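You operate a simulated robot arm through the tools that you are given. There is no shell and no other tool. Be economical: measure what you need, move in short steps, check, and stop when the job is done.

You run a simulated robot arm. Do the job below in one go: nothing can be reset, and whatever is moved stays where it is left.

JOB
Dot sealer on the card's two rings, then lay the cover on the flange.
Fine: one dot each, the other rings bare; the doser back in its cup.

Only the result counts: the job must be done as asked and must still hold three seconds after the hand-in. Knocking over, shifting, dropping, spilling or breaking anything else fails it. A push-on lid holds only when it is set on centred and level and pressed home; a screw cap is set on level and turned clockwise until tight.

ROBOT AND FRAMES
A 7-joint arm with a two-finger parallel gripper, fixed in place. Base frame: the origin is at the foot of the arm, x ahead of it, y to its left, z up; the work surface is at about z = 830. Units: mm, rad, N and s.
With the tool pointing down near the work surface it reaches from about 220 to 740 mm from the base axis. Its first joint turns from -2.897 to 2.897 rad. Payload 1.57 kg.
The TCP is the grasp point between the finger pads, 30 mm short of the fingertips. In the tool frame z runs along the fingers and y along their closing line. Largest opening 110 mm; finger width 24, thickness 12; the body of the gripper, 48 by 112 mm, starts 78 mm behind the TCP.
Orientation is that of the tool frame in the base frame, as a unit quaternion [w, x, y, z]. With the fingers straight down and closing along the base's y, the tool's x points along the base's -x, its y along +y and its z along -z.

CONTROLS
- The arm moves only by the tool nudge_tool. Its argument "steps" is a list that holds one entry, the list of rows, each a list of 7 numbers: the shift along the tool's x, y, z in mm, then the turn, a rotation vector about the tool's x, y, z in rad, then the gripper command, from -1 (fully open) to 1 (shut), values between in proportion. In form: [[[tx, ty, tz, wx, wy, wz, grip], ...]]. A call has 1 to 12 rows; each row is the pose to reach, as a shift and turn from the pose commanded when the call began, along the tool's axes at that moment. Each row takes 0.2 s and may step no farther than 50 mm and 0.15 rad from the row before; otherwise, or with a gripper value out of range, the whole call is refused. Where a pose cannot be reached the arm comes as near as it can. A force on the tool above 40 N (or 10 N above the force at the start of the call, whichever is more), or a blocked arm, ends the call early, and 0.2 s more pass. Each finger travels about 45 mm/s and halts on what it meets, pressing with about 40 N; the grip force reading is that of the motor and also rises with nothing between the fingers. The clock runs only during rows and for 0.2 s after the last one: add rows that repeat a pose to give the fingers time. It gives the time, the measured TCP pose, the force on the tool (base axes), the opening and the grip force at its end, in the units of the frame above (readings bear some noise), with the torque about the TCP (base axes, N m) and any sound that the robot's microphone picked up.
- Cameras (640 x 400 px; columns grow to the right, rows downward): "scene" is fixed at [398.6, -499.3, 1679.5]; the picture's right is [0.94, 0.34, 0.00], its down [0.17, -0.47, -0.87] and it looks along [-0.30, 0.81, -0.50] (base axes); focal length 344 px, centre (320, 200). "wrist" rides on the gripper at [70, 16, -141] in the tool frame; the picture's right is [-0.23, 0.97, 0.00], its down [-0.86, -0.20, -0.48] and it looks along [-0.47, -0.11, 0.88] (tool axes); focal length 222 px, centre (320, 200). There is no depth. A picture from a camera that has moved, and an enlarged one, comes with that camera's place and axes in the base frame and with its lens.
- get_image(camera): a new picture of that camera. The clock stands still meanwhile.
- slide_trunk(by): slides the trunk up (or, below 0, down) by that many mm; the arm rides with it, the base frame stays. It gives what a move gives, with no picture.
- close_up(camera, box): a new picture of the part [left, top, right, bottom] of that camera's present view, enlarged. The clock stands still meanwhile.
- close_job(): hands the job in; it is judged then, once.

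Work in short steps. Places have to be worked out from the pictures, the camera data and where the tool is seen: move nearer, look again, correct. Check each grasp and each placing, and mend what went wrong. You have 120 turns and 64 pictures in all, those below and enlarged ones among them. Open the gripper and draw the arm clear of the work before you hand the job in, unless the task says otherwise; then end with one line.

The tools are called after "Emit:" by a JSON object that holds its "op" and its "data". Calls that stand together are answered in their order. nudge_tool: Moves the arm, as the interface text tells. Its arguments: {"type":"object","properties":{"steps":{"type":"array","items":{"type":"array","items":{"type":"array","items":{"type":"number"}}}}},"required":["steps"]} The other tools are called the same way: slide_trunk (by) slides the trunk up or down; get_image (camera) takes a picture; close_up (camera, box) takes an enlarged picture of a part of a camera's view; close_job () hands the job in.

At the start:

```text
clock: 0.0
eef_pos: [123.3, 363.9, 1256.7]
orientation: [0.0, -0.001, 1.0, 0.0]
force: [0.7, -0.4, -0.5]
torque: [0.02, -0.02, -0.02]
finger_gap: 109.8
grip_force: 0.0
trunk travel left (down, up): [-525.0, 65.0]
```

scene: 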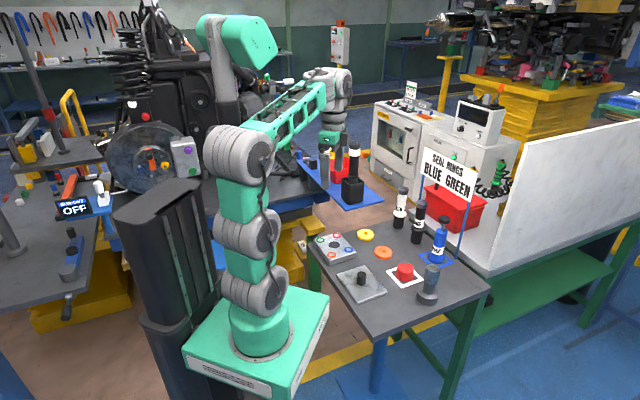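
wrist: 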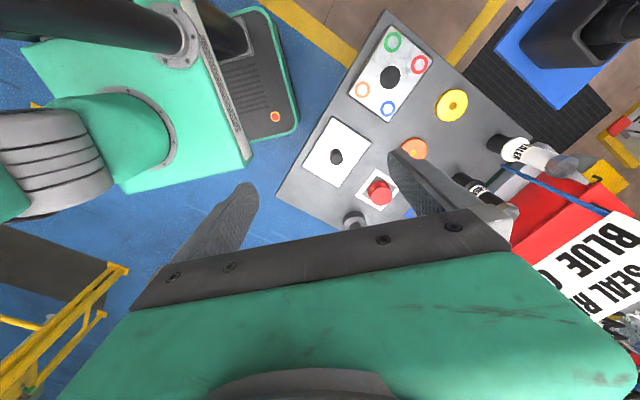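

I start by enlarging the table in the scene view to identify the objects.

Emit:
{"op": "close_up", "data": {"camera": "scene", "box": [300, 140, 500, 320]}}

Emit:
{"op": "close_up", "data": {"camera": "wrist", "box": [260, 0, 580, 250]}}

```text
2.22 times, centred on (400, 230) of scene
camera zoom: at [398.6, -499.3, 1679.5], right [0.94, 0.34, 0.0], down [0.17, -0.47, -0.87], along [-0.3, 0.81, -0.5], focal length 765 px, centre (142, 133)
```

zoom: 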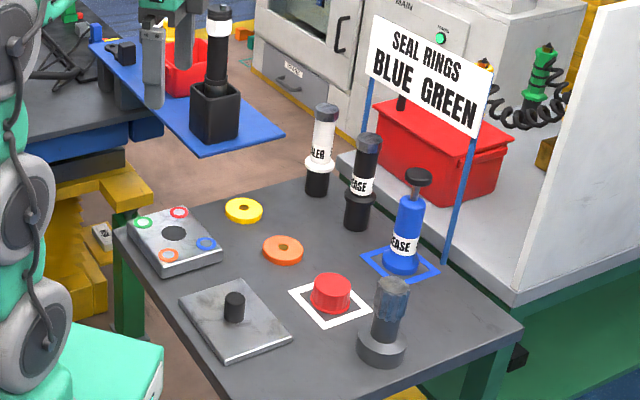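

```text
1.60 times, centred on (420, 125) of wrist
camera zoom: at [52.2, 377.9, 1397.9], right [0.23, 0.97, 0.0], down [0.86, -0.2, 0.48], along [0.47, -0.11, -0.88], focal length 355 px, centre (160, 320)
```

zoom: 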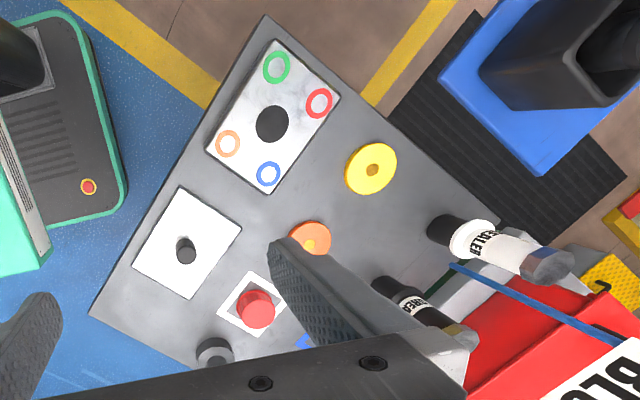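

The card asks for blue and green. Next I read the bottle labels.

Emit:
{"op": "close_up", "data": {"camera": "scene", "box": [375, 175, 465, 310]}}

Emit:
{"op": "close_up", "data": {"camera": "scene", "box": [290, 130, 400, 215]}}

Emit:
{"op": "close_up", "data": {"camera": "scene", "box": [305, 220, 425, 310]}}

```text
2.96 times, centred on (420, 242) of scene
camera zoom: at [398.6, -499.3, 1679.5], right [0.94, 0.34, 0.0], down [0.17, -0.47, -0.87], along [-0.3, 0.81, -0.5], focal length 1020 px, centre (24, 74)
```

zoom: 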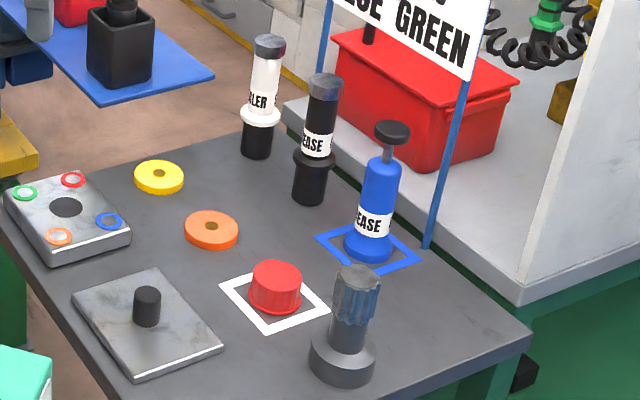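

```text
4.71 times, centred on (345, 172) of scene
camera zoom: at [398.6, -499.3, 1679.5], right [0.94, 0.34, 0.0], down [0.17, -0.47, -0.87], along [-0.3, 0.81, -0.5], focal length 1620 px, centre (202, 329)
```

zoom: 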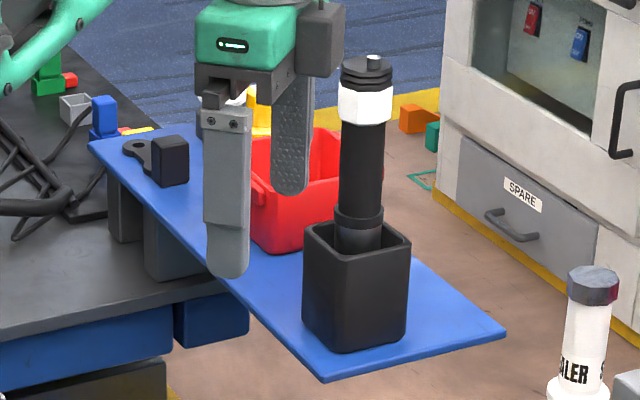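

```text
4.44 times, centred on (365, 265) of scene
camera zoom: at [398.6, -499.3, 1679.5], right [0.94, 0.34, 0.0], down [0.17, -0.47, -0.87], along [-0.3, 0.81, -0.5], focal length 1530 px, centre (120, -89)
```

zoom: 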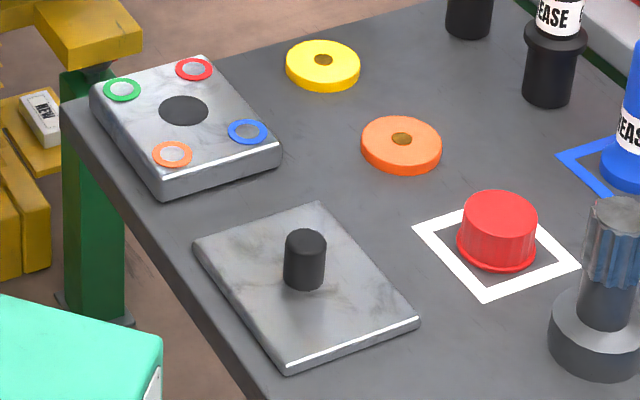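

Reading the pictures, the white SEALER doser stands near (290, 770), with its body at about z 900–1010. That is far out, so the tool will need an outward tilt. I yaw the tool to the radial direction and move closer to look.

Emit:
{"op": "nudge_tool", "data": {"steps": [[[-13, 28, 11, 0, 0, -0.133, -1], [-26, 56, 22, 0, 0, -0.266, -1], [-39, 84, 33, 0, 0, -0.4, -1], [-52, 112, 44, 0, 0, -0.533, -1], [-65, 140, 55, 0, 0, -0.667, -1], [-78, 168, 66, 0, 0, -0.8, -0.6], [-91, 196, 77, 0, 0, -0.933, -0.3], [-104, 224, 88, 0, 0, -1.067, -0.3], [-115, 246, 97, 0, 0, -1.2, -0.3]]]}}

Emit:
{"op": "get_image", "data": {"camera": "wrist"}}

```text
clock: 2.0
eef_pos: [235.9, 600.4, 1157.8]
orientation: [0.0, -0.566, 0.824, 0.001]
force: [-0.1, -0.8, -0.4]
torque: [0.03, 0.0, 0.04]
finger_gap: 71.8
grip_force: 0.0
out of reach, approached as far as the arm can: row 9
trunk travel left (down, up): [-525.0, 65.0]
```

```text
56 pictures are left
camera wrist: at [193.9, 540.8, 1297.9], right [-0.83, 0.56, 0.0], down [0.49, 0.73, 0.48], along [0.27, 0.4, -0.88], focal length 222 px, centre (320, 200)
```

wrist: 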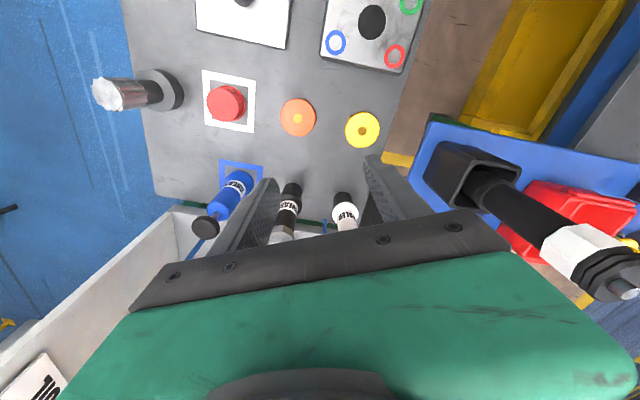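

The doser is at about (285, 768), radius ~819, and the straight-down reach ends before that. I lower the tool and tilt it outward by about 0.9 rad.

Emit:
{"op": "nudge_tool", "data": {"steps": [[[0, 0, 20, 0, -0.12, 0, -0.3], [0, 0, 40, 0, -0.24, 0, -0.3], [0, 0, 60, 0, -0.36, 0, -0.3], [-10, 0, 80, 0, -0.48, 0, -0.3], [-20, 0, 100, 0, -0.6, 0, -0.3], [-30, 0, 120, 0, -0.72, 0, -0.3], [-40, 0, 140, 0, -0.84, 0, -0.3], [-50, 0, 160, 0, -0.96, 0, -0.3]]]}}

Emit:
{"op": "get_image", "data": {"camera": "wrist"}}

```text
clock: 3.8
eef_pos: [248.5, 651.0, 1098.4]
orientation: [0.178, -0.552, 0.805, 0.123]
force: [-0.2, 0.0, -0.5]
torque: [-0.01, -0.01, 0.03]
finger_gap: 71.4
grip_force: 0.0
out of reach, approached as far as the arm can: row 1, 2, 3, 4, 5, 6, 7, 8
trunk travel left (down, up): [-525.0, 65.0]
```

```text
55 pictures are left
camera wrist: at [188.9, 541.8, 1197.9], right [-0.83, 0.54, 0.1], down [0.39, 0.46, 0.8], along [0.39, 0.7, -0.6], focal length 222 px, centre (320, 200)
```

wrist: 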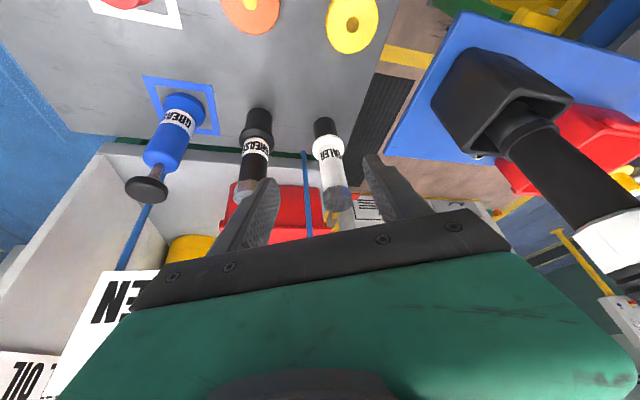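

The arm only reached 0.44 rad of tilt here. A small test step along the tool axis will show which pose counts as the commanded one.

Emit:
{"op": "nudge_tool", "data": {"steps": [[[15, 0, 30, 0, 0, 0, -0.3]]]}}

```text
clock: 4.2
eef_pos: [249.5, 649.9, 1084.7]
orientation: [0.169, -0.554, 0.807, 0.119]
force: [0.3, 1.8, 0.5]
torque: [-0.01, 0.01, -0.02]
finger_gap: 71.5
grip_force: 0.0
out of reach, approached as far as the arm can: row 1
trunk travel left (down, up): [-525.0, 65.0]
```

I look at the arm's configuration before going on.

Emit:
{"op": "get_image", "data": {"camera": "scene"}}

```text
54 pictures are left
```

scene: 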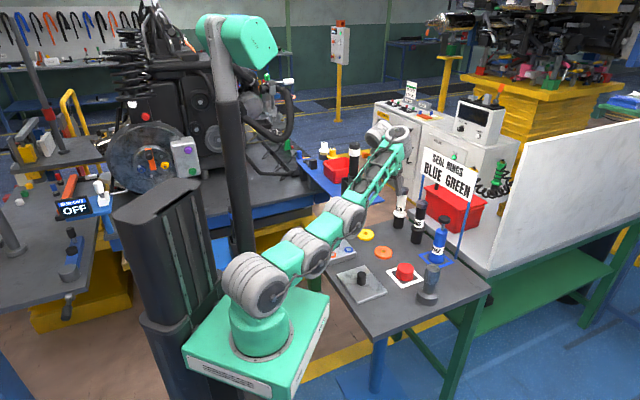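

The arm is stretched straight up and out from a low shoulder, so I raise the trunk and then bring the tool lower and nearer.

Emit:
{"op": "slide_trunk", "data": {"by": 64}}

Emit:
{"op": "nudge_tool", "data": {"steps": [[[50, 0, 0, 0, 0, 0, -0.3]]]}}

```text
clock: 5.2
eef_pos: [249.4, 651.2, 1148.7]
orientation: [0.169, -0.553, 0.808, 0.118]
force: [0.2, 0.4, -0.3]
torque: [0.02, -0.01, 0.0]
finger_gap: 71.6
grip_force: 0.1
trunk travel left (down, up): [-589.0, 1.0]
```

```text
clock: 5.6
eef_pos: [248.5, 650.3, 1149.0]
orientation: [0.168, -0.553, 0.807, 0.118]
force: [-0.1, -0.7, 0.2]
torque: [0.03, 0.0, -0.03]
finger_gap: 71.5
grip_force: 0.0
out of reach, approached as far as the arm can: row 1
trunk travel left (down, up): [-589.0, 1.0]
```

The arm seems stuck near full stretch, so I pull it well inward and undo the tilt to get a clean commanded pose.

Emit:
{"op": "nudge_tool", "data": {"steps": [[[20, 0, -24, 0, 0.1, 0, -0.3], [40, 0, -48, 0, 0.2, 0, -0.3], [60, 0, -72, 0, 0.3, 0, -0.3], [80, 0, -96, 0, 0.4, 0, -0.3], [100, 0, -120, 0, 0.45, 0, -0.3], [120, 0, -144, 0, 0.5, 0, -0.3], [140, 0, -160, 0, 0.55, 0, -0.3], [160, 0, -160, 0, 0.6, 0, -0.3]]]}}

```text
clock: 7.4
eef_pos: [173.4, 455.0, 1232.2]
orientation: [-0.077, -0.564, 0.821, -0.051]
force: [-0.4, -0.5, 0.4]
torque: [-0.01, 0.02, 0.02]
finger_gap: 71.6
grip_force: 0.0
out of reach, approached as far as the arm can: row 1, 2, 6
trunk travel left (down, up): [-589.0, 1.0]
```

The pose is clean again, which shows that commands count from the reached pose. I now go low first (z≈980, r≈560) and untilt.

Emit:
{"op": "nudge_tool", "data": {"steps": [[[-16, 0, 33, 0, -0.06, 0, -0.3], [-33, 0, 66, 0, -0.12, 0, -0.3], [-50, 0, 100, 0, -0.19, 0, -0.3], [-66, 0, 133, 0, -0.25, 0, -0.3], [-82, 0, 166, 0, -0.35, 0, -0.3], [-98, 0, 200, 0, -0.45, 0, -0.3], [-115, 0, 233, 0, -0.55, 0, -0.3]]]}}

```text
clock: 9.0
eef_pos: [197.6, 521.5, 983.7]
orientation: [0.15, -0.556, 0.811, 0.105]
force: [-0.2, 0.0, 0.1]
torque: [-0.02, -0.03, -0.01]
finger_gap: 71.2
grip_force: 0.0
out of reach, approached as far as the arm can: row 4
trunk travel left (down, up): [-589.0, 1.0]
```

That worked. Now I extend outward by 100 mm while adding 0.4 rad of tilt.

Emit:
{"op": "nudge_tool", "data": {"steps": [[[-15, 0, 8, 0, -0.07, 0, -0.3], [-30, 0, 15, 0, -0.14, 0, -0.3], [-45, 0, 22, 0, -0.21, 0, -0.3], [-60, 0, 30, 0, -0.28, 0, -0.3], [-75, 0, 37, 0, -0.35, 0, -0.3], [-90, 0, 45, 0, -0.42, 0, -0.3]]]}}

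Emit:
{"op": "get_image", "data": {"camera": "wrist"}}

```text
clock: 10.4
eef_pos: [233.3, 616.3, 973.1]
orientation: [0.315, -0.522, 0.762, 0.219]
force: [0.2, 0.4, -0.2]
torque: [-0.04, 0.0, 0.01]
finger_gap: 71.5
grip_force: 0.0
trunk travel left (down, up): [-589.0, 1.0]
```

```text
53 pictures are left
camera wrist: at [164.3, 481.6, 1022.9], right [-0.85, 0.5, 0.17], down [0.29, 0.17, 0.94], along [0.44, 0.85, -0.29], focal length 222 px, centre (320, 200)
```

wrist: 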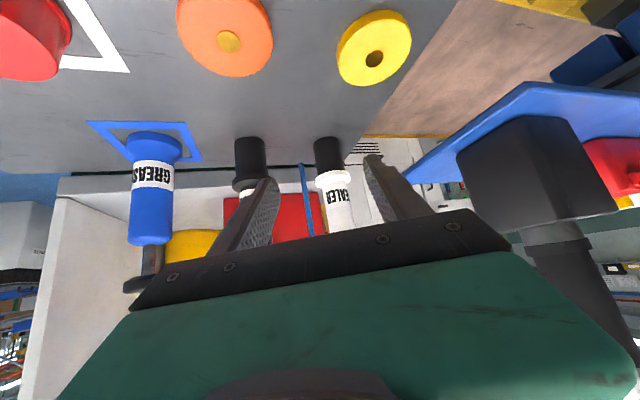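

The sealer body axis is near (284, 771), so it lies 163 mm further out and 8 mm toward tool +y. I advance 100 mm with that correction and check.

Emit:
{"op": "nudge_tool", "data": {"steps": [[[-15, 8, 21, 0, 0, 0, -0.3], [-29, 8, 42, 0, 0, 0, -0.3], [-44, 8, 63, 0, 0, 0, -0.3], [-58, 8, 83, 0, 0, 0, -0.3]]]}}

Emit:
{"op": "get_image", "data": {"camera": "wrist"}}

Emit:
{"op": "close_up", "data": {"camera": "scene", "box": [340, 130, 460, 250]}}

```text
clock: 11.4
eef_pos: [262.9, 712.7, 952.0]
orientation: [0.315, -0.523, 0.762, 0.218]
force: [-0.6, 0.4, -0.6]
torque: [-0.02, -0.01, 0.02]
finger_gap: 71.6
grip_force: 0.1
trunk travel left (down, up): [-589.0, 1.0]
```

```text
52 pictures are left
camera wrist: at [192.6, 578.0, 1003.1], right [-0.85, 0.5, 0.16], down [0.29, 0.18, 0.94], along [0.44, 0.85, -0.29], focal length 222 px, centre (320, 200)
```

wrist: 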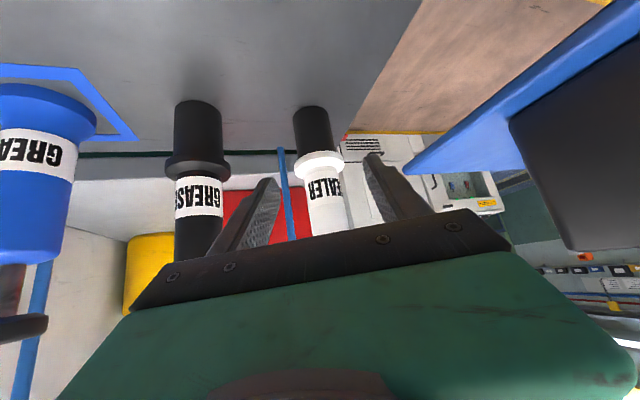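

```text
3.33 times, centred on (400, 190) of scene
camera zoom: at [398.6, -499.3, 1679.5], right [0.94, 0.34, 0.0], down [0.17, -0.47, -0.87], along [-0.3, 0.81, -0.5], focal length 1147 px, centre (53, 233)
```

zoom: 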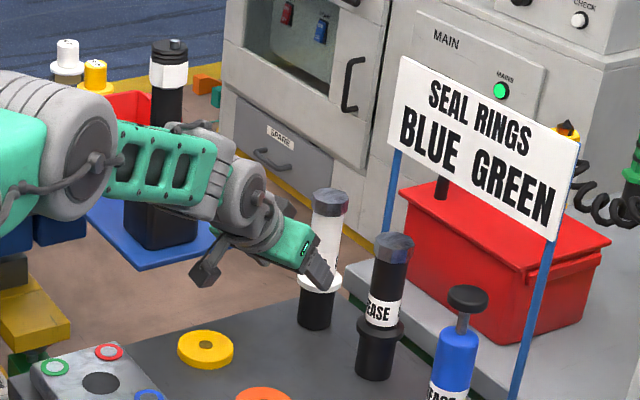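

Refined, the axis is near (290, 785), about 77 mm ahead and 4 mm toward −y. I advance 60 mm and look.

Emit:
{"op": "nudge_tool", "data": {"steps": [[[-10, -4, 10, 0, 0, 0, -0.3], [-21, -4, 21, 0, 0, 0, -0.3], [-32, -4, 32, 0, 0, 0, -0.3], [-42, -4, 42, 0, 0, 0, -0.3]]]}}

Emit:
{"op": "get_image", "data": {"camera": "wrist"}}

Emit:
{"op": "close_up", "data": {"camera": "scene", "box": [360, 160, 440, 240]}}

```text
clock: 12.4
eef_pos: [287.5, 763.6, 953.1]
orientation: [0.314, -0.522, 0.762, 0.218]
force: [0.1, 0.2, -0.5]
torque: [0.01, 0.0, 0.03]
finger_gap: 71.5
grip_force: 0.1
trunk travel left (down, up): [-589.0, 1.0]
```

```text
50 pictures are left
camera wrist: at [218.7, 631.3, 1004.4], right [-0.85, 0.5, 0.16], down [0.29, 0.17, 0.94], along [0.44, 0.85, -0.29], focal length 222 px, centre (320, 200)
```

wrist: 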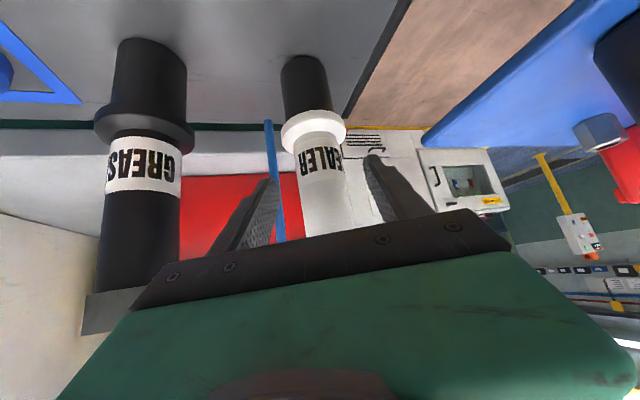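

```text
5.00 times, centred on (400, 200) of scene
camera zoom: at [398.6, -499.3, 1679.5], right [0.94, 0.34, 0.0], down [0.17, -0.47, -0.87], along [-0.3, 0.81, -0.5], focal length 1721 px, centre (-80, 200)
```

zoom: 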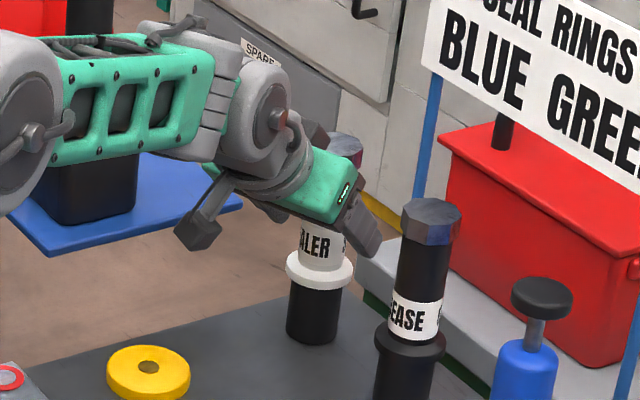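

Fingers straddle the sealer body, centred sideways, with the axis about 17 mm further out. I advance and close.

Emit:
{"op": "nudge_tool", "data": {"steps": [[[-6, 0, 6, 0, 0, 0, -0.3], [-12, 0, 12, 0, 0, 0, -0.3], [-12, 0, 12, 0, 0, 0, 0.2], [-12, 0, 12, 0, 0, 0, 1], [-12, 0, 12, 0, 0, 0, 1], [-12, 0, 12, 0, 0, 0, 1]]]}}

Emit:
{"op": "get_image", "data": {"camera": "wrist"}}

Emit:
{"op": "close_up", "data": {"camera": "scene", "box": [360, 160, 440, 240]}}

```text
clock: 13.8
eef_pos: [294.3, 780.4, 954.4]
orientation: [0.315, -0.522, 0.762, 0.219]
force: [-0.8, 0.4, -1.1]
torque: [0.02, 0.0, 0.03]
finger_gap: 37.5
grip_force: 30.5
trunk travel left (down, up): [-589.0, 1.0]
```

```text
48 pictures are left
camera wrist: at [224.6, 646.9, 1005.1], right [-0.85, 0.5, 0.16], down [0.29, 0.17, 0.94], along [0.44, 0.85, -0.29], focal length 222 px, centre (320, 200)
```

wrist: 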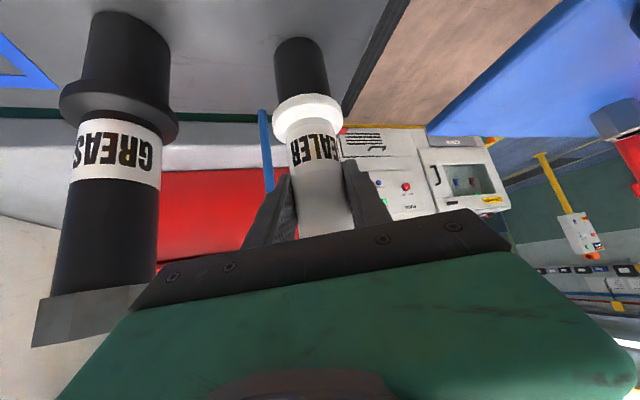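

```text
5.00 times, centred on (400, 200) of scene
camera zoom: at [398.6, -499.3, 1679.5], right [0.94, 0.34, 0.0], down [0.17, -0.47, -0.87], along [-0.3, 0.81, -0.5], focal length 1721 px, centre (-80, 200)
```

zoom: 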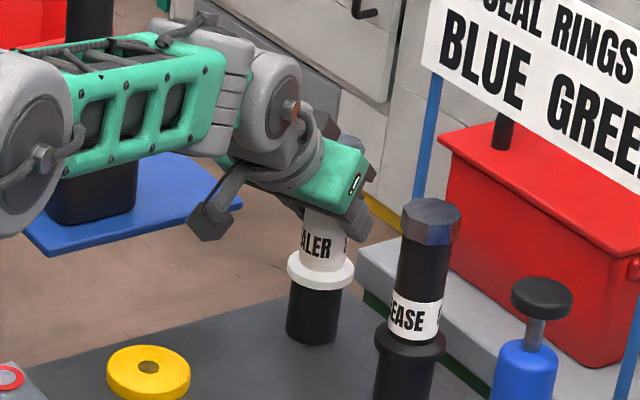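

It is gripped at 37.5 mm. I lift straight up 30 mm to see whether the doser comes out of its cup.

Emit:
{"op": "nudge_tool", "data": {"steps": [[[-7, 0, -7, 0, 0, 0, 1], [-14, 0, -14, 0, 0, 0, 1], [-21, 0, -21, 0, 0, 0, 1]]]}}

Emit:
{"op": "close_up", "data": {"camera": "scene", "box": [360, 160, 440, 240]}}

```text
clock: 14.6
eef_pos: [293.8, 779.6, 982.9]
orientation: [0.315, -0.522, 0.762, 0.218]
force: [-0.9, 0.0, -2.1]
torque: [-0.02, 0.02, -0.03]
finger_gap: 37.1
grip_force: 39.5
trunk travel left (down, up): [-589.0, 1.0]
```

```text
5.00 times, centred on (400, 200) of scene
camera zoom: at [398.6, -499.3, 1679.5], right [0.94, 0.34, 0.0], down [0.17, -0.47, -0.87], along [-0.3, 0.81, -0.5], focal length 1721 px, centre (-80, 200)
```

zoom: 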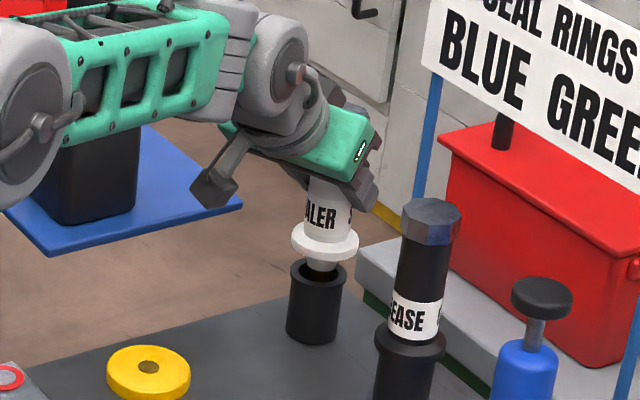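

The doser comes out and the cup stays. I continue up in small steps.

Emit:
{"op": "nudge_tool", "data": {"steps": [[[-7, 0, -7, 0, 0, 0, 1], [-14, 0, -14, 0, 0, 0, 1], [-21, 0, -21, 0, 0, 0, 1], [-28, 0, -28, 0, 0, 0, 1]]]}}

Emit:
{"op": "close_up", "data": {"camera": "scene", "box": [360, 160, 440, 240]}}

```text
clock: 15.6
eef_pos: [296.0, 780.3, 1023.2]
orientation: [0.315, -0.522, 0.762, 0.218]
force: [0.4, 0.8, -2.7]
torque: [-0.01, 0.03, 0.03]
finger_gap: 37.1
grip_force: 40.3
trunk travel left (down, up): [-589.0, 1.0]
```

```text
5.00 times, centred on (400, 200) of scene
camera zoom: at [398.6, -499.3, 1679.5], right [0.94, 0.34, 0.0], down [0.17, -0.47, -0.87], along [-0.3, 0.81, -0.5], focal length 1721 px, centre (-80, 200)
```

zoom: 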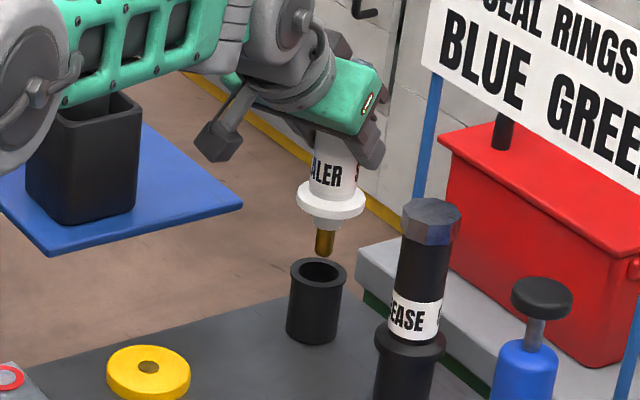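

The brass nozzle is clear of the cup, with its tip roughly 117 mm below the TCP. I retract toward the flange, keeping the orientation and height.

Emit:
{"op": "nudge_tool", "data": {"steps": [[[24, 5, -22, 0, 0, 0, 1], [47, 10, -44, 0, 0, 0, 1], [71, 15, -66, 0, 0, 0, 1], [94, 20, -88, 0, 0, 0, 1], [118, 25, -110, 0, 0, 0, 1], [142, 30, -132, 0, 0, 0, 1], [165, 35, -155, 0, 0, 0, 1], [189, 40, -177, 0, 0, 0, 1], [212, 45, -199, 0, 0, 0, 1], [236, 50, -221, 0, 0, 0, 1], [260, 55, -243, 0, 0, 0, 1], [283, 60, -265, 0, 0, 0, 1]]]}}

Emit:
{"op": "get_image", "data": {"camera": "wrist"}}

Emit:
{"op": "get_image", "data": {"camera": "scene"}}

```text
clock: 18.2
eef_pos: [98.2, 437.4, 1010.5]
orientation: [0.315, -0.521, 0.762, 0.219]
force: [0.4, 0.2, -2.8]
torque: [0.03, -0.03, -0.01]
finger_gap: 37.1
grip_force: 40.1
trunk travel left (down, up): [-589.0, 1.0]
```

```text
44 pictures are left
camera wrist: at [29.3, 304.1, 1061.1], right [-0.85, 0.5, 0.17], down [0.29, 0.17, 0.94], along [0.44, 0.85, -0.29], focal length 222 px, centre (320, 200)
```

wrist: 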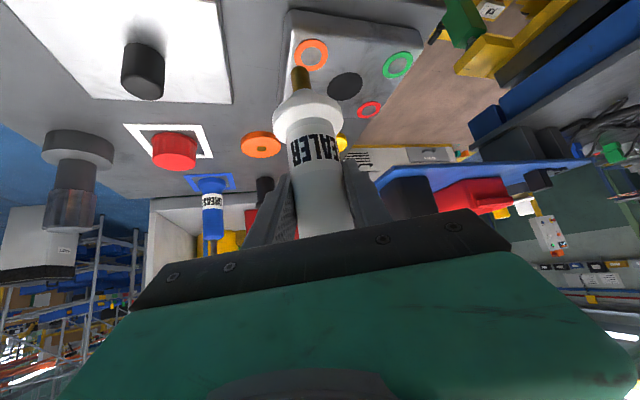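

```text
43 pictures are left
```

scene: 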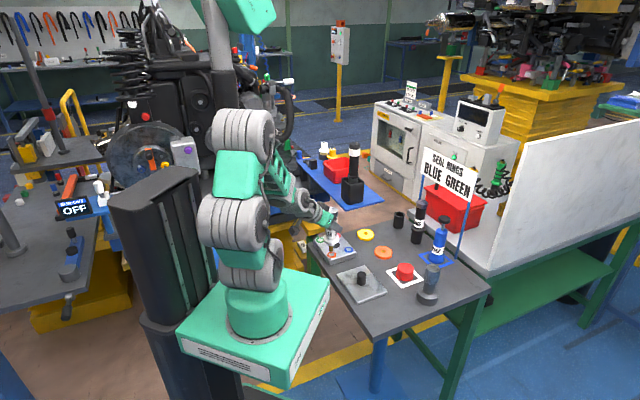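

From two views the ring plate's top is z≈862, with blue near (143, 511) and green near (23, 533). The nozzle tip is ~116 mm straight below the TCP. I move the tip to hover ~25 mm above blue.

Emit:
{"op": "nudge_tool", "data": {"steps": [[[-18, -5, 22, 0, 0, 0, 1], [-36, -10, 44, 0, 0, 0, 1], [-54, -15, 65, 0, 0, 0, 1], [-54, -15, 65, 0, 0, 0, 1]]]}}

Emit:
{"op": "close_up", "data": {"camera": "wrist", "box": [220, 0, 420, 125]}}

Emit:
{"op": "close_up", "data": {"camera": "scene", "box": [300, 200, 380, 270]}}

```text
clock: 19.2
eef_pos: [142.9, 513.5, 1002.5]
orientation: [0.314, -0.522, 0.762, 0.218]
force: [0.6, 0.7, -1.5]
torque: [0.0, 0.02, 0.01]
finger_gap: 37.0
grip_force: 39.5
trunk travel left (down, up): [-589.0, 1.0]
```

```text
3.20 times, centred on (320, 62) of wrist
camera zoom: at [73.2, 379.4, 1053.8], right [-0.85, 0.5, 0.17], down [0.29, 0.17, 0.94], along [0.44, 0.85, -0.29], focal length 711 px, centre (320, 640)
```

zoom: 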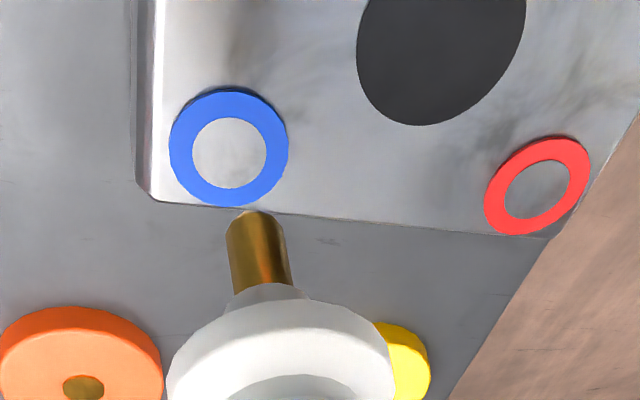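

```text
5.71 times, centred on (340, 235) of scene
camera zoom: at [398.6, -499.3, 1679.5], right [0.94, 0.34, 0.0], down [0.17, -0.47, -0.87], along [-0.3, 0.81, -0.5], focal length 1967 px, centre (206, 0)
```

zoom: 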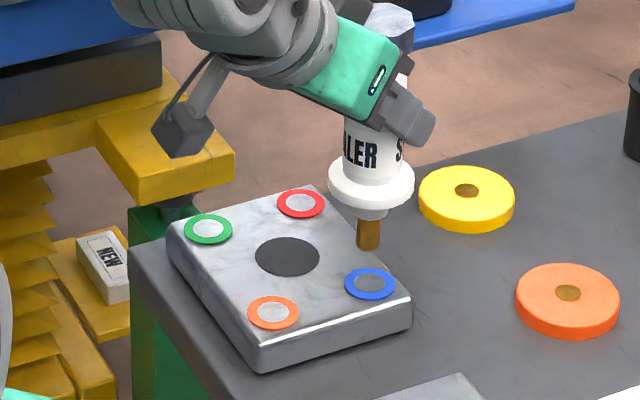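

Triangulating both, the tip is almost over blue, needing about +2.6 mm in x, with the gap around 26–30 mm. I correct and descend 20 mm.

Emit:
{"op": "nudge_tool", "data": {"steps": [[[4.5, -2.6, 5, 0, 0, 0, 1], [9, -2.6, 10, 0, 0, 0, 1], [13.7, -2.6, 14.6, 0, 0, 0, 1], [13.7, -2.6, 14.6, 0, 0, 0, 1]]]}}

Emit:
{"op": "close_up", "data": {"camera": "wrist", "box": [220, 0, 420, 125]}}

Emit:
{"op": "close_up", "data": {"camera": "scene", "box": [320, 215, 380, 265]}}

```text
clock: 20.2
eef_pos: [146.5, 512.8, 983.0]
orientation: [0.315, -0.522, 0.762, 0.218]
force: [-0.8, 0.0, -1.6]
torque: [0.02, -0.01, -0.01]
finger_gap: 37.1
grip_force: 40.0
trunk travel left (down, up): [-589.0, 1.0]
```

```text
3.20 times, centred on (320, 62) of wrist
camera zoom: at [76.4, 378.6, 1033.5], right [-0.85, 0.5, 0.17], down [0.29, 0.17, 0.94], along [0.44, 0.85, -0.29], focal length 711 px, centre (320, 640)
```

zoom: 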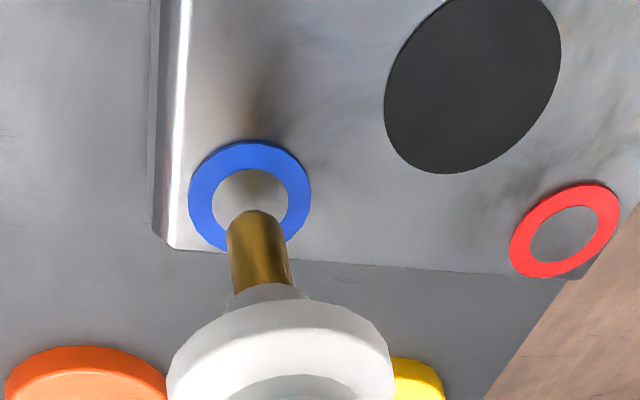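

```text
8.00 times, centred on (350, 240) of scene
camera zoom: at [398.6, -499.3, 1679.5], right [0.94, 0.34, 0.0], down [0.17, -0.47, -0.87], along [-0.3, 0.81, -0.5], focal length 2754 px, centre (80, -120)
```

zoom: 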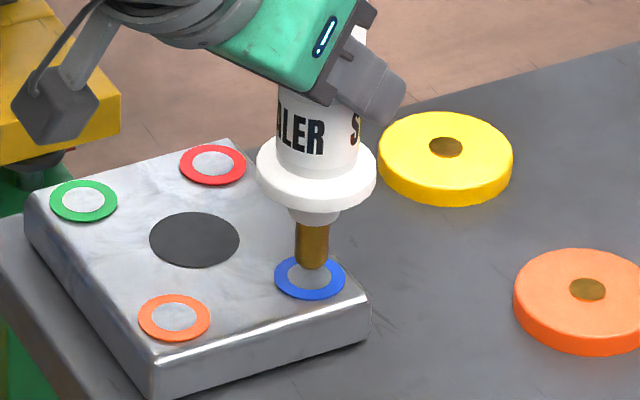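

Both views show the tip centred above blue with a ~7–8 mm gap. I descend 6 mm and watch force and sound.

Emit:
{"op": "nudge_tool", "data": {"steps": [[[1.4, 0, 1.4, 0, 0, 0, 1], [2.8, 0, 2.8, 0, 0, 0, 1], [4.2, 0, 4.2, 0, 0, 0, 1]]]}}

Emit:
{"op": "close_up", "data": {"camera": "scene", "box": [335, 225, 375, 260]}}

```text
clock: 21.0
eef_pos: [145.7, 512.1, 977.7]
orientation: [0.315, -0.522, 0.762, 0.218]
force: [0.2, -0.5, -2.2]
torque: [-0.01, -0.03, 0.0]
finger_gap: 37.0
grip_force: 40.4
trunk travel left (down, up): [-589.0, 1.0]
```

```text
11.43 times, centred on (355, 242) of scene
camera zoom: at [398.6, -499.3, 1679.5], right [0.94, 0.34, 0.0], down [0.17, -0.47, -0.87], along [-0.3, 0.81, -0.5], focal length 3934 px, centre (-80, -286)
```

zoom: 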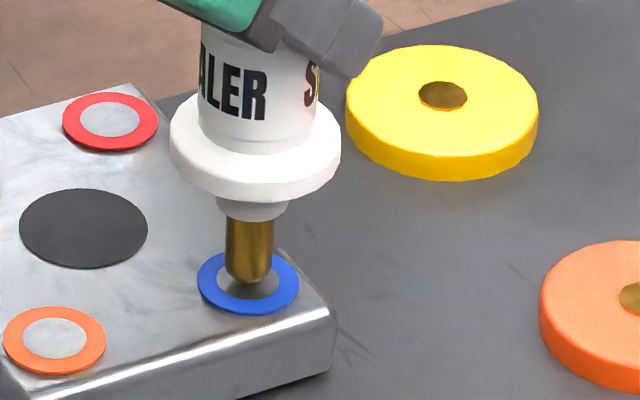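

The tip is nearly touching and centred. I descend in 1 mm increments to find contact.

Emit:
{"op": "nudge_tool", "data": {"steps": [[[0.7, 0, 0.7, 0, 0, 0, 1], [1.4, 0, 1.4, 0, 0, 0, 1]]]}}

Emit:
{"op": "nudge_tool", "data": {"steps": [[[0.7, 0, 0.7, 0, 0, 0, 1]]]}}

```text
clock: 21.6
eef_pos: [145.1, 512.0, 976.3]
orientation: [0.315, -0.522, 0.763, 0.217]
force: [1.0, -0.5, -0.3]
torque: [-0.06, 0.03, -0.05]
finger_gap: 37.1
grip_force: 40.0
trunk travel left (down, up): [-589.0, 1.0]
```

```text
clock: 22.0
eef_pos: [146.1, 512.5, 974.9]
orientation: [0.316, -0.521, 0.762, 0.217]
force: [-0.2, 0.5, -1.3]
torque: [0.0, -0.01, 0.0]
finger_gap: 37.4
grip_force: 39.7
trunk travel left (down, up): [-589.0, 1.0]
```

No contact yet, so I keep going 1 mm at a time.

Emit:
{"op": "nudge_tool", "data": {"steps": [[[0.7, 0, 0.7, 0, 0, 0, 1]]]}}

Emit:
{"op": "nudge_tool", "data": {"steps": [[[0.7, 0, 0.7, 0, 0, 0, 1]]]}}

Emit:
{"op": "close_up", "data": {"camera": "scene", "box": [335, 225, 375, 260]}}

```text
clock: 22.4
eef_pos: [146.4, 512.7, 974.9]
orientation: [0.315, -0.522, 0.762, 0.217]
force: [-0.3, 0.3, -2.2]
torque: [-0.03, 0.0, 0.01]
finger_gap: 37.0
grip_force: 39.8
trunk travel left (down, up): [-589.0, 1.0]
```

```text
clock: 22.8
eef_pos: [145.3, 513.2, 973.0]
orientation: [0.314, -0.522, 0.762, 0.218]
force: [0.2, -0.3, -0.8]
torque: [-0.02, -0.05, -0.01]
finger_gap: 37.1
grip_force: 40.3
trunk travel left (down, up): [-589.0, 1.0]
```

```text
11.43 times, centred on (355, 242) of scene
camera zoom: at [398.6, -499.3, 1679.5], right [0.94, 0.34, 0.0], down [0.17, -0.47, -0.87], along [-0.3, 0.81, -0.5], focal length 3934 px, centre (-80, -286)
```

zoom: 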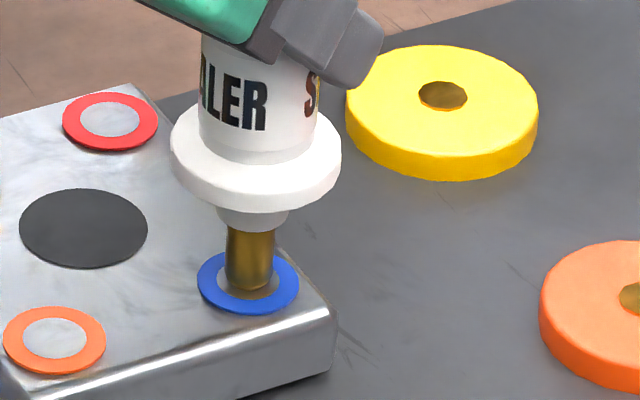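

Still no force. I go on in 1 mm increments.

Emit:
{"op": "nudge_tool", "data": {"steps": [[[0.7, 0, 0.7, 0, 0, 0, 1]]]}}

Emit:
{"op": "nudge_tool", "data": {"steps": [[[0.7, 0, 0.7, 0, 0, 0, 1]]]}}

Emit:
{"op": "close_up", "data": {"camera": "wrist", "box": [260, 20, 360, 85]}}

```text
clock: 23.2
eef_pos: [146.8, 513.4, 971.8]
orientation: [0.314, -0.523, 0.761, 0.219]
force: [-0.9, 0.3, -1.4]
torque: [0.03, 0.04, 0.0]
finger_gap: 37.0
grip_force: 40.2
trunk travel left (down, up): [-589.0, 1.0]
```

```text
clock: 23.6
eef_pos: [146.6, 512.8, 970.0]
orientation: [0.314, -0.522, 0.762, 0.218]
force: [-0.7, -1.0, -0.5]
torque: [-0.04, 0.1, -0.02]
finger_gap: 36.8
grip_force: 40.1
trunk travel left (down, up): [-589.0, 1.0]
```

```text
6.15 times, centred on (310, 52) of wrist
camera zoom: at [76.3, 379.3, 1021.4], right [-0.85, 0.5, 0.16], down [0.29, 0.17, 0.94], along [0.44, 0.85, -0.29], focal length 1367 px, centre (382, 1108)
```

zoom: 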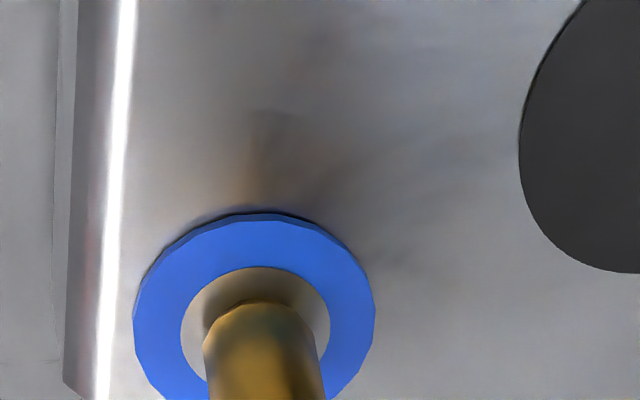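

The tip is inside the ring and almost at the surface. I continue.

Emit:
{"op": "nudge_tool", "data": {"steps": [[[0.7, 0, 0.7, 0, 0, 0, 1]]]}}

Emit:
{"op": "nudge_tool", "data": {"steps": [[[0.7, 0, 0.7, 0, 0, 0, 1]]]}}

```text
clock: 24.0
eef_pos: [145.2, 513.1, 969.0]
orientation: [0.316, -0.522, 0.762, 0.218]
force: [0.3, -1.0, 0.3]
torque: [-0.09, 0.01, 0.04]
finger_gap: 37.1
grip_force: 40.1
trunk travel left (down, up): [-589.0, 1.0]
```

```text
clock: 24.4
eef_pos: [145.4, 513.0, 968.1]
orientation: [0.315, -0.522, 0.762, 0.219]
force: [0.6, -0.6, 1.2]
torque: [-0.06, 0.09, 0.02]
finger_gap: 37.0
grip_force: 40.1
trunk travel left (down, up): [-589.0, 1.0]
```

A slow force rise suggests a sprung nozzle in contact. I press a little more and listen.

Emit:
{"op": "nudge_tool", "data": {"steps": [[[0.7, 0, 0.7, 0, 0, 0, 1]]]}}

Emit:
{"op": "close_up", "data": {"camera": "wrist", "box": [260, 20, 360, 85]}}

```text
clock: 24.8
eef_pos: [146.0, 514.3, 967.1]
orientation: [0.315, -0.522, 0.762, 0.219]
force: [-0.5, 0.3, 1.8]
torque: [0.04, 0.12, 0.03]
finger_gap: 37.3
grip_force: 39.9
trunk travel left (down, up): [-589.0, 1.0]
```

```text
6.15 times, centred on (310, 52) of wrist
camera zoom: at [76.4, 379.2, 1017.9], right [-0.85, 0.5, 0.17], down [0.29, 0.17, 0.94], along [0.44, 0.85, -0.29], focal length 1367 px, centre (382, 1108)
```

zoom: 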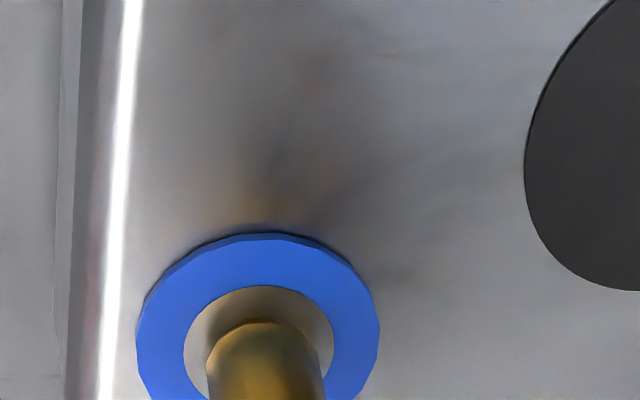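

The nozzle is in contact, centred in the ring, and now sliding on its spring. I press further with smooth steps.

Emit:
{"op": "nudge_tool", "data": {"steps": [[[0.7, 0, 0.7, 0, 0, 0, 1], [1.4, 0, 1.4, 0, 0, 0, 1]]]}}

Emit:
{"op": "nudge_tool", "data": {"steps": [[[0.7, 0, 0.7, 0, 0, 0, 1], [1.4, 0, 1.4, 0, 0, 0, 1]]]}}

```text
clock: 25.4
eef_pos: [145.5, 511.8, 966.8]
orientation: [0.315, -0.522, 0.762, 0.219]
force: [-1.5, 2.1, 1.2]
torque: [0.14, 0.11, 0.0]
finger_gap: 37.0
grip_force: 39.5
trunk travel left (down, up): [-589.0, 1.0]
```

```text
clock: 26.0
eef_pos: [146.4, 512.9, 964.7]
orientation: [0.315, -0.521, 0.762, 0.218]
force: [-0.6, 1.5, 2.2]
torque: [0.18, -0.02, -0.03]
finger_gap: 37.0
grip_force: 40.3
trunk travel left (down, up): [-589.0, 1.0]
```

Before pressing more, I check whether the doser is tilting in the grip.

Emit:
{"op": "close_up", "data": {"camera": "scene", "box": [325, 205, 385, 260]}}

Emit:
{"op": "close_up", "data": {"camera": "wrist", "box": [220, 10, 420, 135]}}

```text
7.27 times, centred on (355, 232) of scene
camera zoom: at [398.6, -499.3, 1679.5], right [0.94, 0.34, 0.0], down [0.17, -0.47, -0.87], along [-0.3, 0.81, -0.5], focal length 2504 px, centre (66, -36)
```

zoom: 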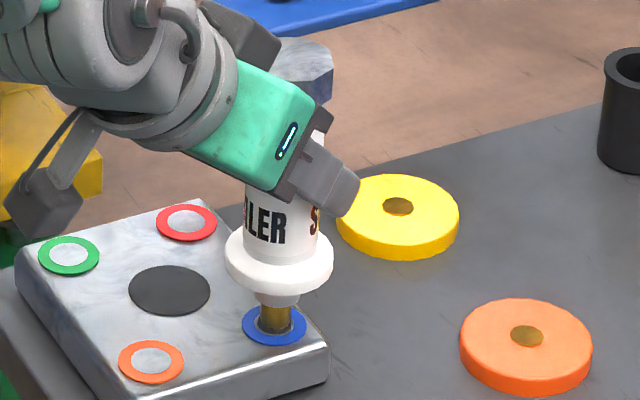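

```text
3.20 times, centred on (320, 72) of wrist
camera zoom: at [76.6, 378.7, 1014.6], right [-0.85, 0.5, 0.17], down [0.29, 0.17, 0.94], along [0.44, 0.85, -0.29], focal length 711 px, centre (320, 608)
```

zoom: 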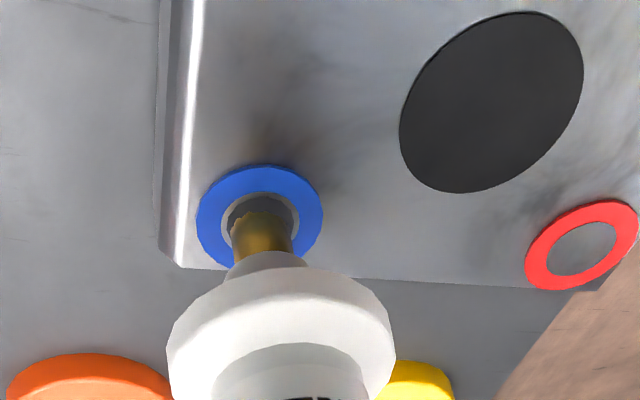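

A dark grey spot now shows around the nozzle inside blue, so a dot seems to be dispensed. I lift straight up and check.

Emit:
{"op": "nudge_tool", "data": {"steps": [[[-4, 0, -4, 0, 0, 0, 1], [-11, 0, -11, 0, 0, 0, 1], [-18, 0, -18, 0, 0, 0, 1], [-25, 0, -25, 0, 0, 0, 1]]]}}

Emit:
{"op": "close_up", "data": {"camera": "scene", "box": [315, 205, 385, 265]}}

Emit:
{"op": "close_up", "data": {"camera": "wrist", "box": [220, 0, 420, 125]}}

```text
clock: 27.0
eef_pos: [146.2, 513.2, 998.9]
orientation: [0.314, -0.523, 0.762, 0.219]
force: [0.7, 0.7, -2.2]
torque: [0.02, 0.01, 0.0]
finger_gap: 37.1
grip_force: 40.1
trunk travel left (down, up): [-589.0, 1.0]
```

```text
6.67 times, centred on (350, 235) of scene
camera zoom: at [398.6, -499.3, 1679.5], right [0.94, 0.34, 0.0], down [0.17, -0.47, -0.87], along [-0.3, 0.81, -0.5], focal length 2295 px, centre (120, -33)
```

zoom: 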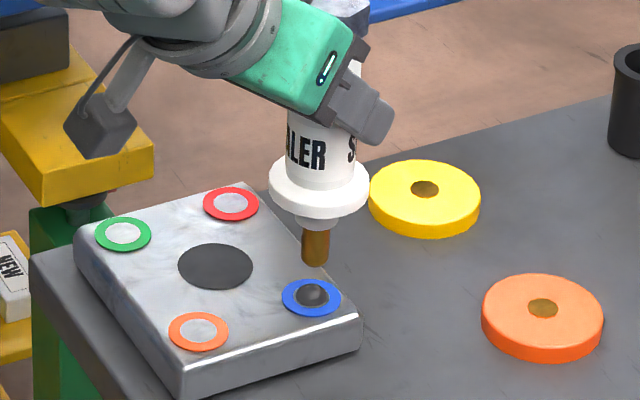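

```text
3.20 times, centred on (320, 62) of wrist
camera zoom: at [76.8, 379.3, 1050.1], right [-0.85, 0.5, 0.16], down [0.29, 0.17, 0.94], along [0.44, 0.85, -0.29], focal length 711 px, centre (320, 640)
```

zoom: 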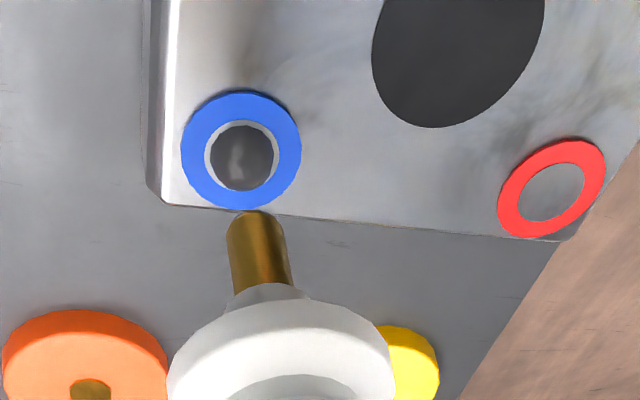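

There is one clean dot in blue. I shift over to green, offset about (−120, +21), at hover height.

Emit:
{"op": "nudge_tool", "data": {"steps": [[[4, 30, -4, 0, 0, 0, 1], [8.5, 60, -8, 0, 0, 0, 1], [13, 90, -12, 0, 0, 0, 1], [17, 120, -16.5, 0, 0, 0, 1], [17, 120, -16.5, 0, 0, 0, 1]]]}}

Emit:
{"op": "close_up", "data": {"camera": "scene", "box": [305, 205, 375, 265]}}

Emit:
{"op": "close_up", "data": {"camera": "wrist", "box": [220, 0, 420, 125]}}

```text
clock: 28.4
eef_pos: [55.1, 540.7, 1009.1]
orientation: [0.323, -0.496, 0.776, 0.217]
force: [-0.5, 0.1, -1.6]
torque: [-0.02, -0.02, -0.01]
finger_gap: 37.4
grip_force: 40.3
trunk travel left (down, up): [-589.0, 1.0]
stopped in row 5: the arm was blocked; the commanded pose is now the measured one
```

```text
6.67 times, centred on (340, 235) of scene
camera zoom: at [398.6, -499.3, 1679.5], right [0.94, 0.34, 0.0], down [0.17, -0.47, -0.87], along [-0.3, 0.81, -0.5], focal length 2295 px, centre (187, -33)
```

zoom: 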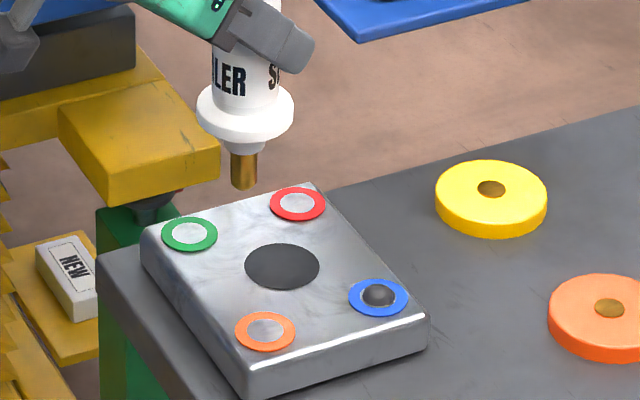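

```text
3.20 times, centred on (320, 62) of wrist
camera zoom: at [-22.4, 410.7, 1057.7], right [-0.82, 0.54, 0.18], down [0.3, 0.14, 0.94], along [0.49, 0.83, -0.28], focal length 711 px, centre (320, 640)
```

zoom: 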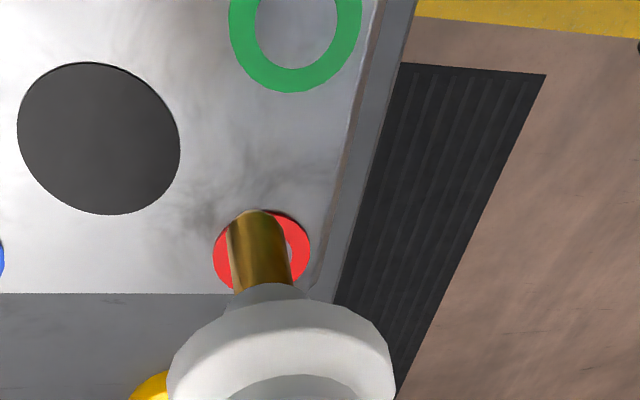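

The arm was blocked partway. I look at the whole scene to see by what.

Emit:
{"op": "close_up", "data": {"camera": "scene", "box": [180, 90, 380, 290]}}

```text
2.00 times, centred on (280, 190) of scene
camera zoom: at [398.6, -499.3, 1679.5], right [0.94, 0.34, 0.0], down [0.17, -0.47, -0.87], along [-0.3, 0.81, -0.5], focal length 688 px, centre (400, 220)
```

zoom: 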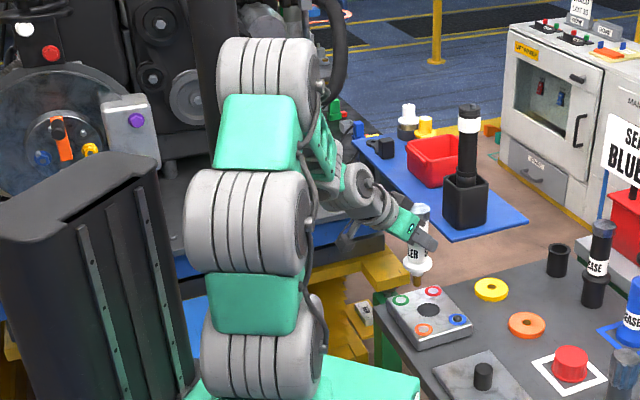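

Something at the −x side, probably the camera bracket near the machine's table, blocked the arm. I back off over the flange centre and turn the tool to yaw 90°, so it approaches green radially and away from that side.

Emit:
{"op": "nudge_tool", "data": {"steps": [[[3, -26, -8, 0, 0, 0, 1], [6.5, -51, -16, 0, 0, 0, 1], [6.5, -51, -16, -0.073, 0.004, -0.078, 1], [6.5, -51, -16, -0.147, 0.008, -0.156, 1], [6.5, -51, -16, -0.22, 0.013, -0.233, 1], [6.5, -51, -16, -0.293, 0.017, -0.311, 1], [6.5, -51, -16, -0.293, 0.017, -0.311, 1]]]}}

Emit:
{"op": "close_up", "data": {"camera": "scene", "box": [220, 120, 380, 270]}}

```text
clock: 30.0
eef_pos: [91.2, 506.0, 1013.5]
orientation: [-0.271, 0.655, -0.651, -0.272]
force: [0.5, 0.0, -1.9]
torque: [0.0, -0.02, 0.03]
finger_gap: 37.2
grip_force: 39.5
trunk travel left (down, up): [-589.0, 1.0]
```

```text
2.67 times, centred on (300, 195) of scene
camera zoom: at [398.6, -499.3, 1679.5], right [0.94, 0.34, 0.0], down [0.17, -0.47, -0.87], along [-0.3, 0.81, -0.5], focal length 918 px, centre (373, 213)
```

zoom: 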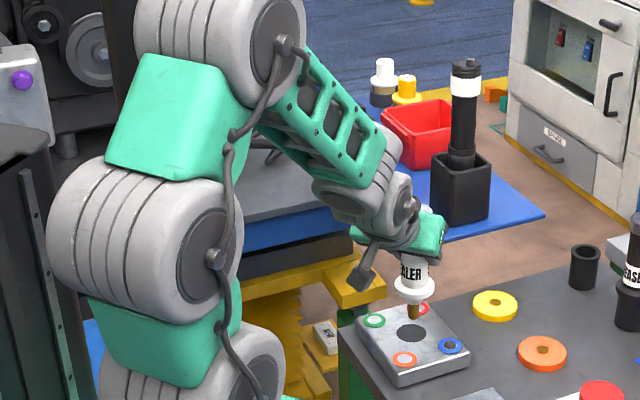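

The orientation is restored upright at yaw 90°. I now move toward green at (26, 535), z≈1002.

Emit:
{"op": "nudge_tool", "data": {"steps": [[[-3, 16, 7, 0, 0, 0, 1], [-6, 32, 14, 0, 0, 0, 1], [-9, 48, 21, 0, 0, 0, 1], [-12.3, 65, 28.6, 0, 0, 0, 1], [-12.3, 65, 28.6, 0, 0, 0, 1]]]}}

Emit:
{"op": "close_up", "data": {"camera": "scene", "box": [305, 205, 375, 265]}}

Emit:
{"op": "close_up", "data": {"camera": "wrist", "box": [220, 0, 420, 125]}}

```text
clock: 31.2
eef_pos: [28.0, 534.4, 1004.1]
orientation: [-0.271, 0.655, -0.651, -0.272]
force: [0.1, 0.0, -2.1]
torque: [-0.03, -0.01, -0.02]
finger_gap: 37.2
grip_force: 40.1
trunk travel left (down, up): [-589.0, 1.0]
```

```text
6.67 times, centred on (340, 235) of scene
camera zoom: at [398.6, -499.3, 1679.5], right [0.94, 0.34, 0.0], down [0.17, -0.47, -0.87], along [-0.3, 0.81, -0.5], focal length 2295 px, centre (187, -33)
```

zoom: 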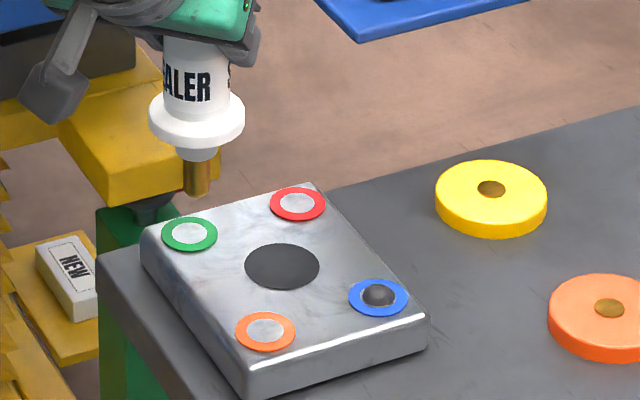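

```text
3.20 times, centred on (320, 62) of wrist
camera zoom: at [11.2, 384.4, 1054.2], right [-0.97, 0.16, 0.16], down [0.2, 0.27, 0.94], along [0.1, 0.95, -0.29], focal length 711 px, centre (320, 640)
```

zoom: 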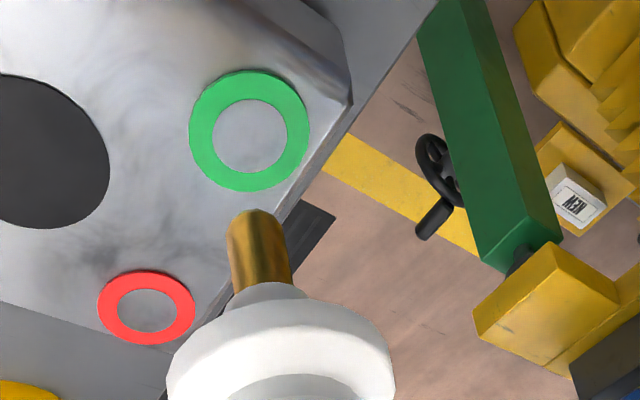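

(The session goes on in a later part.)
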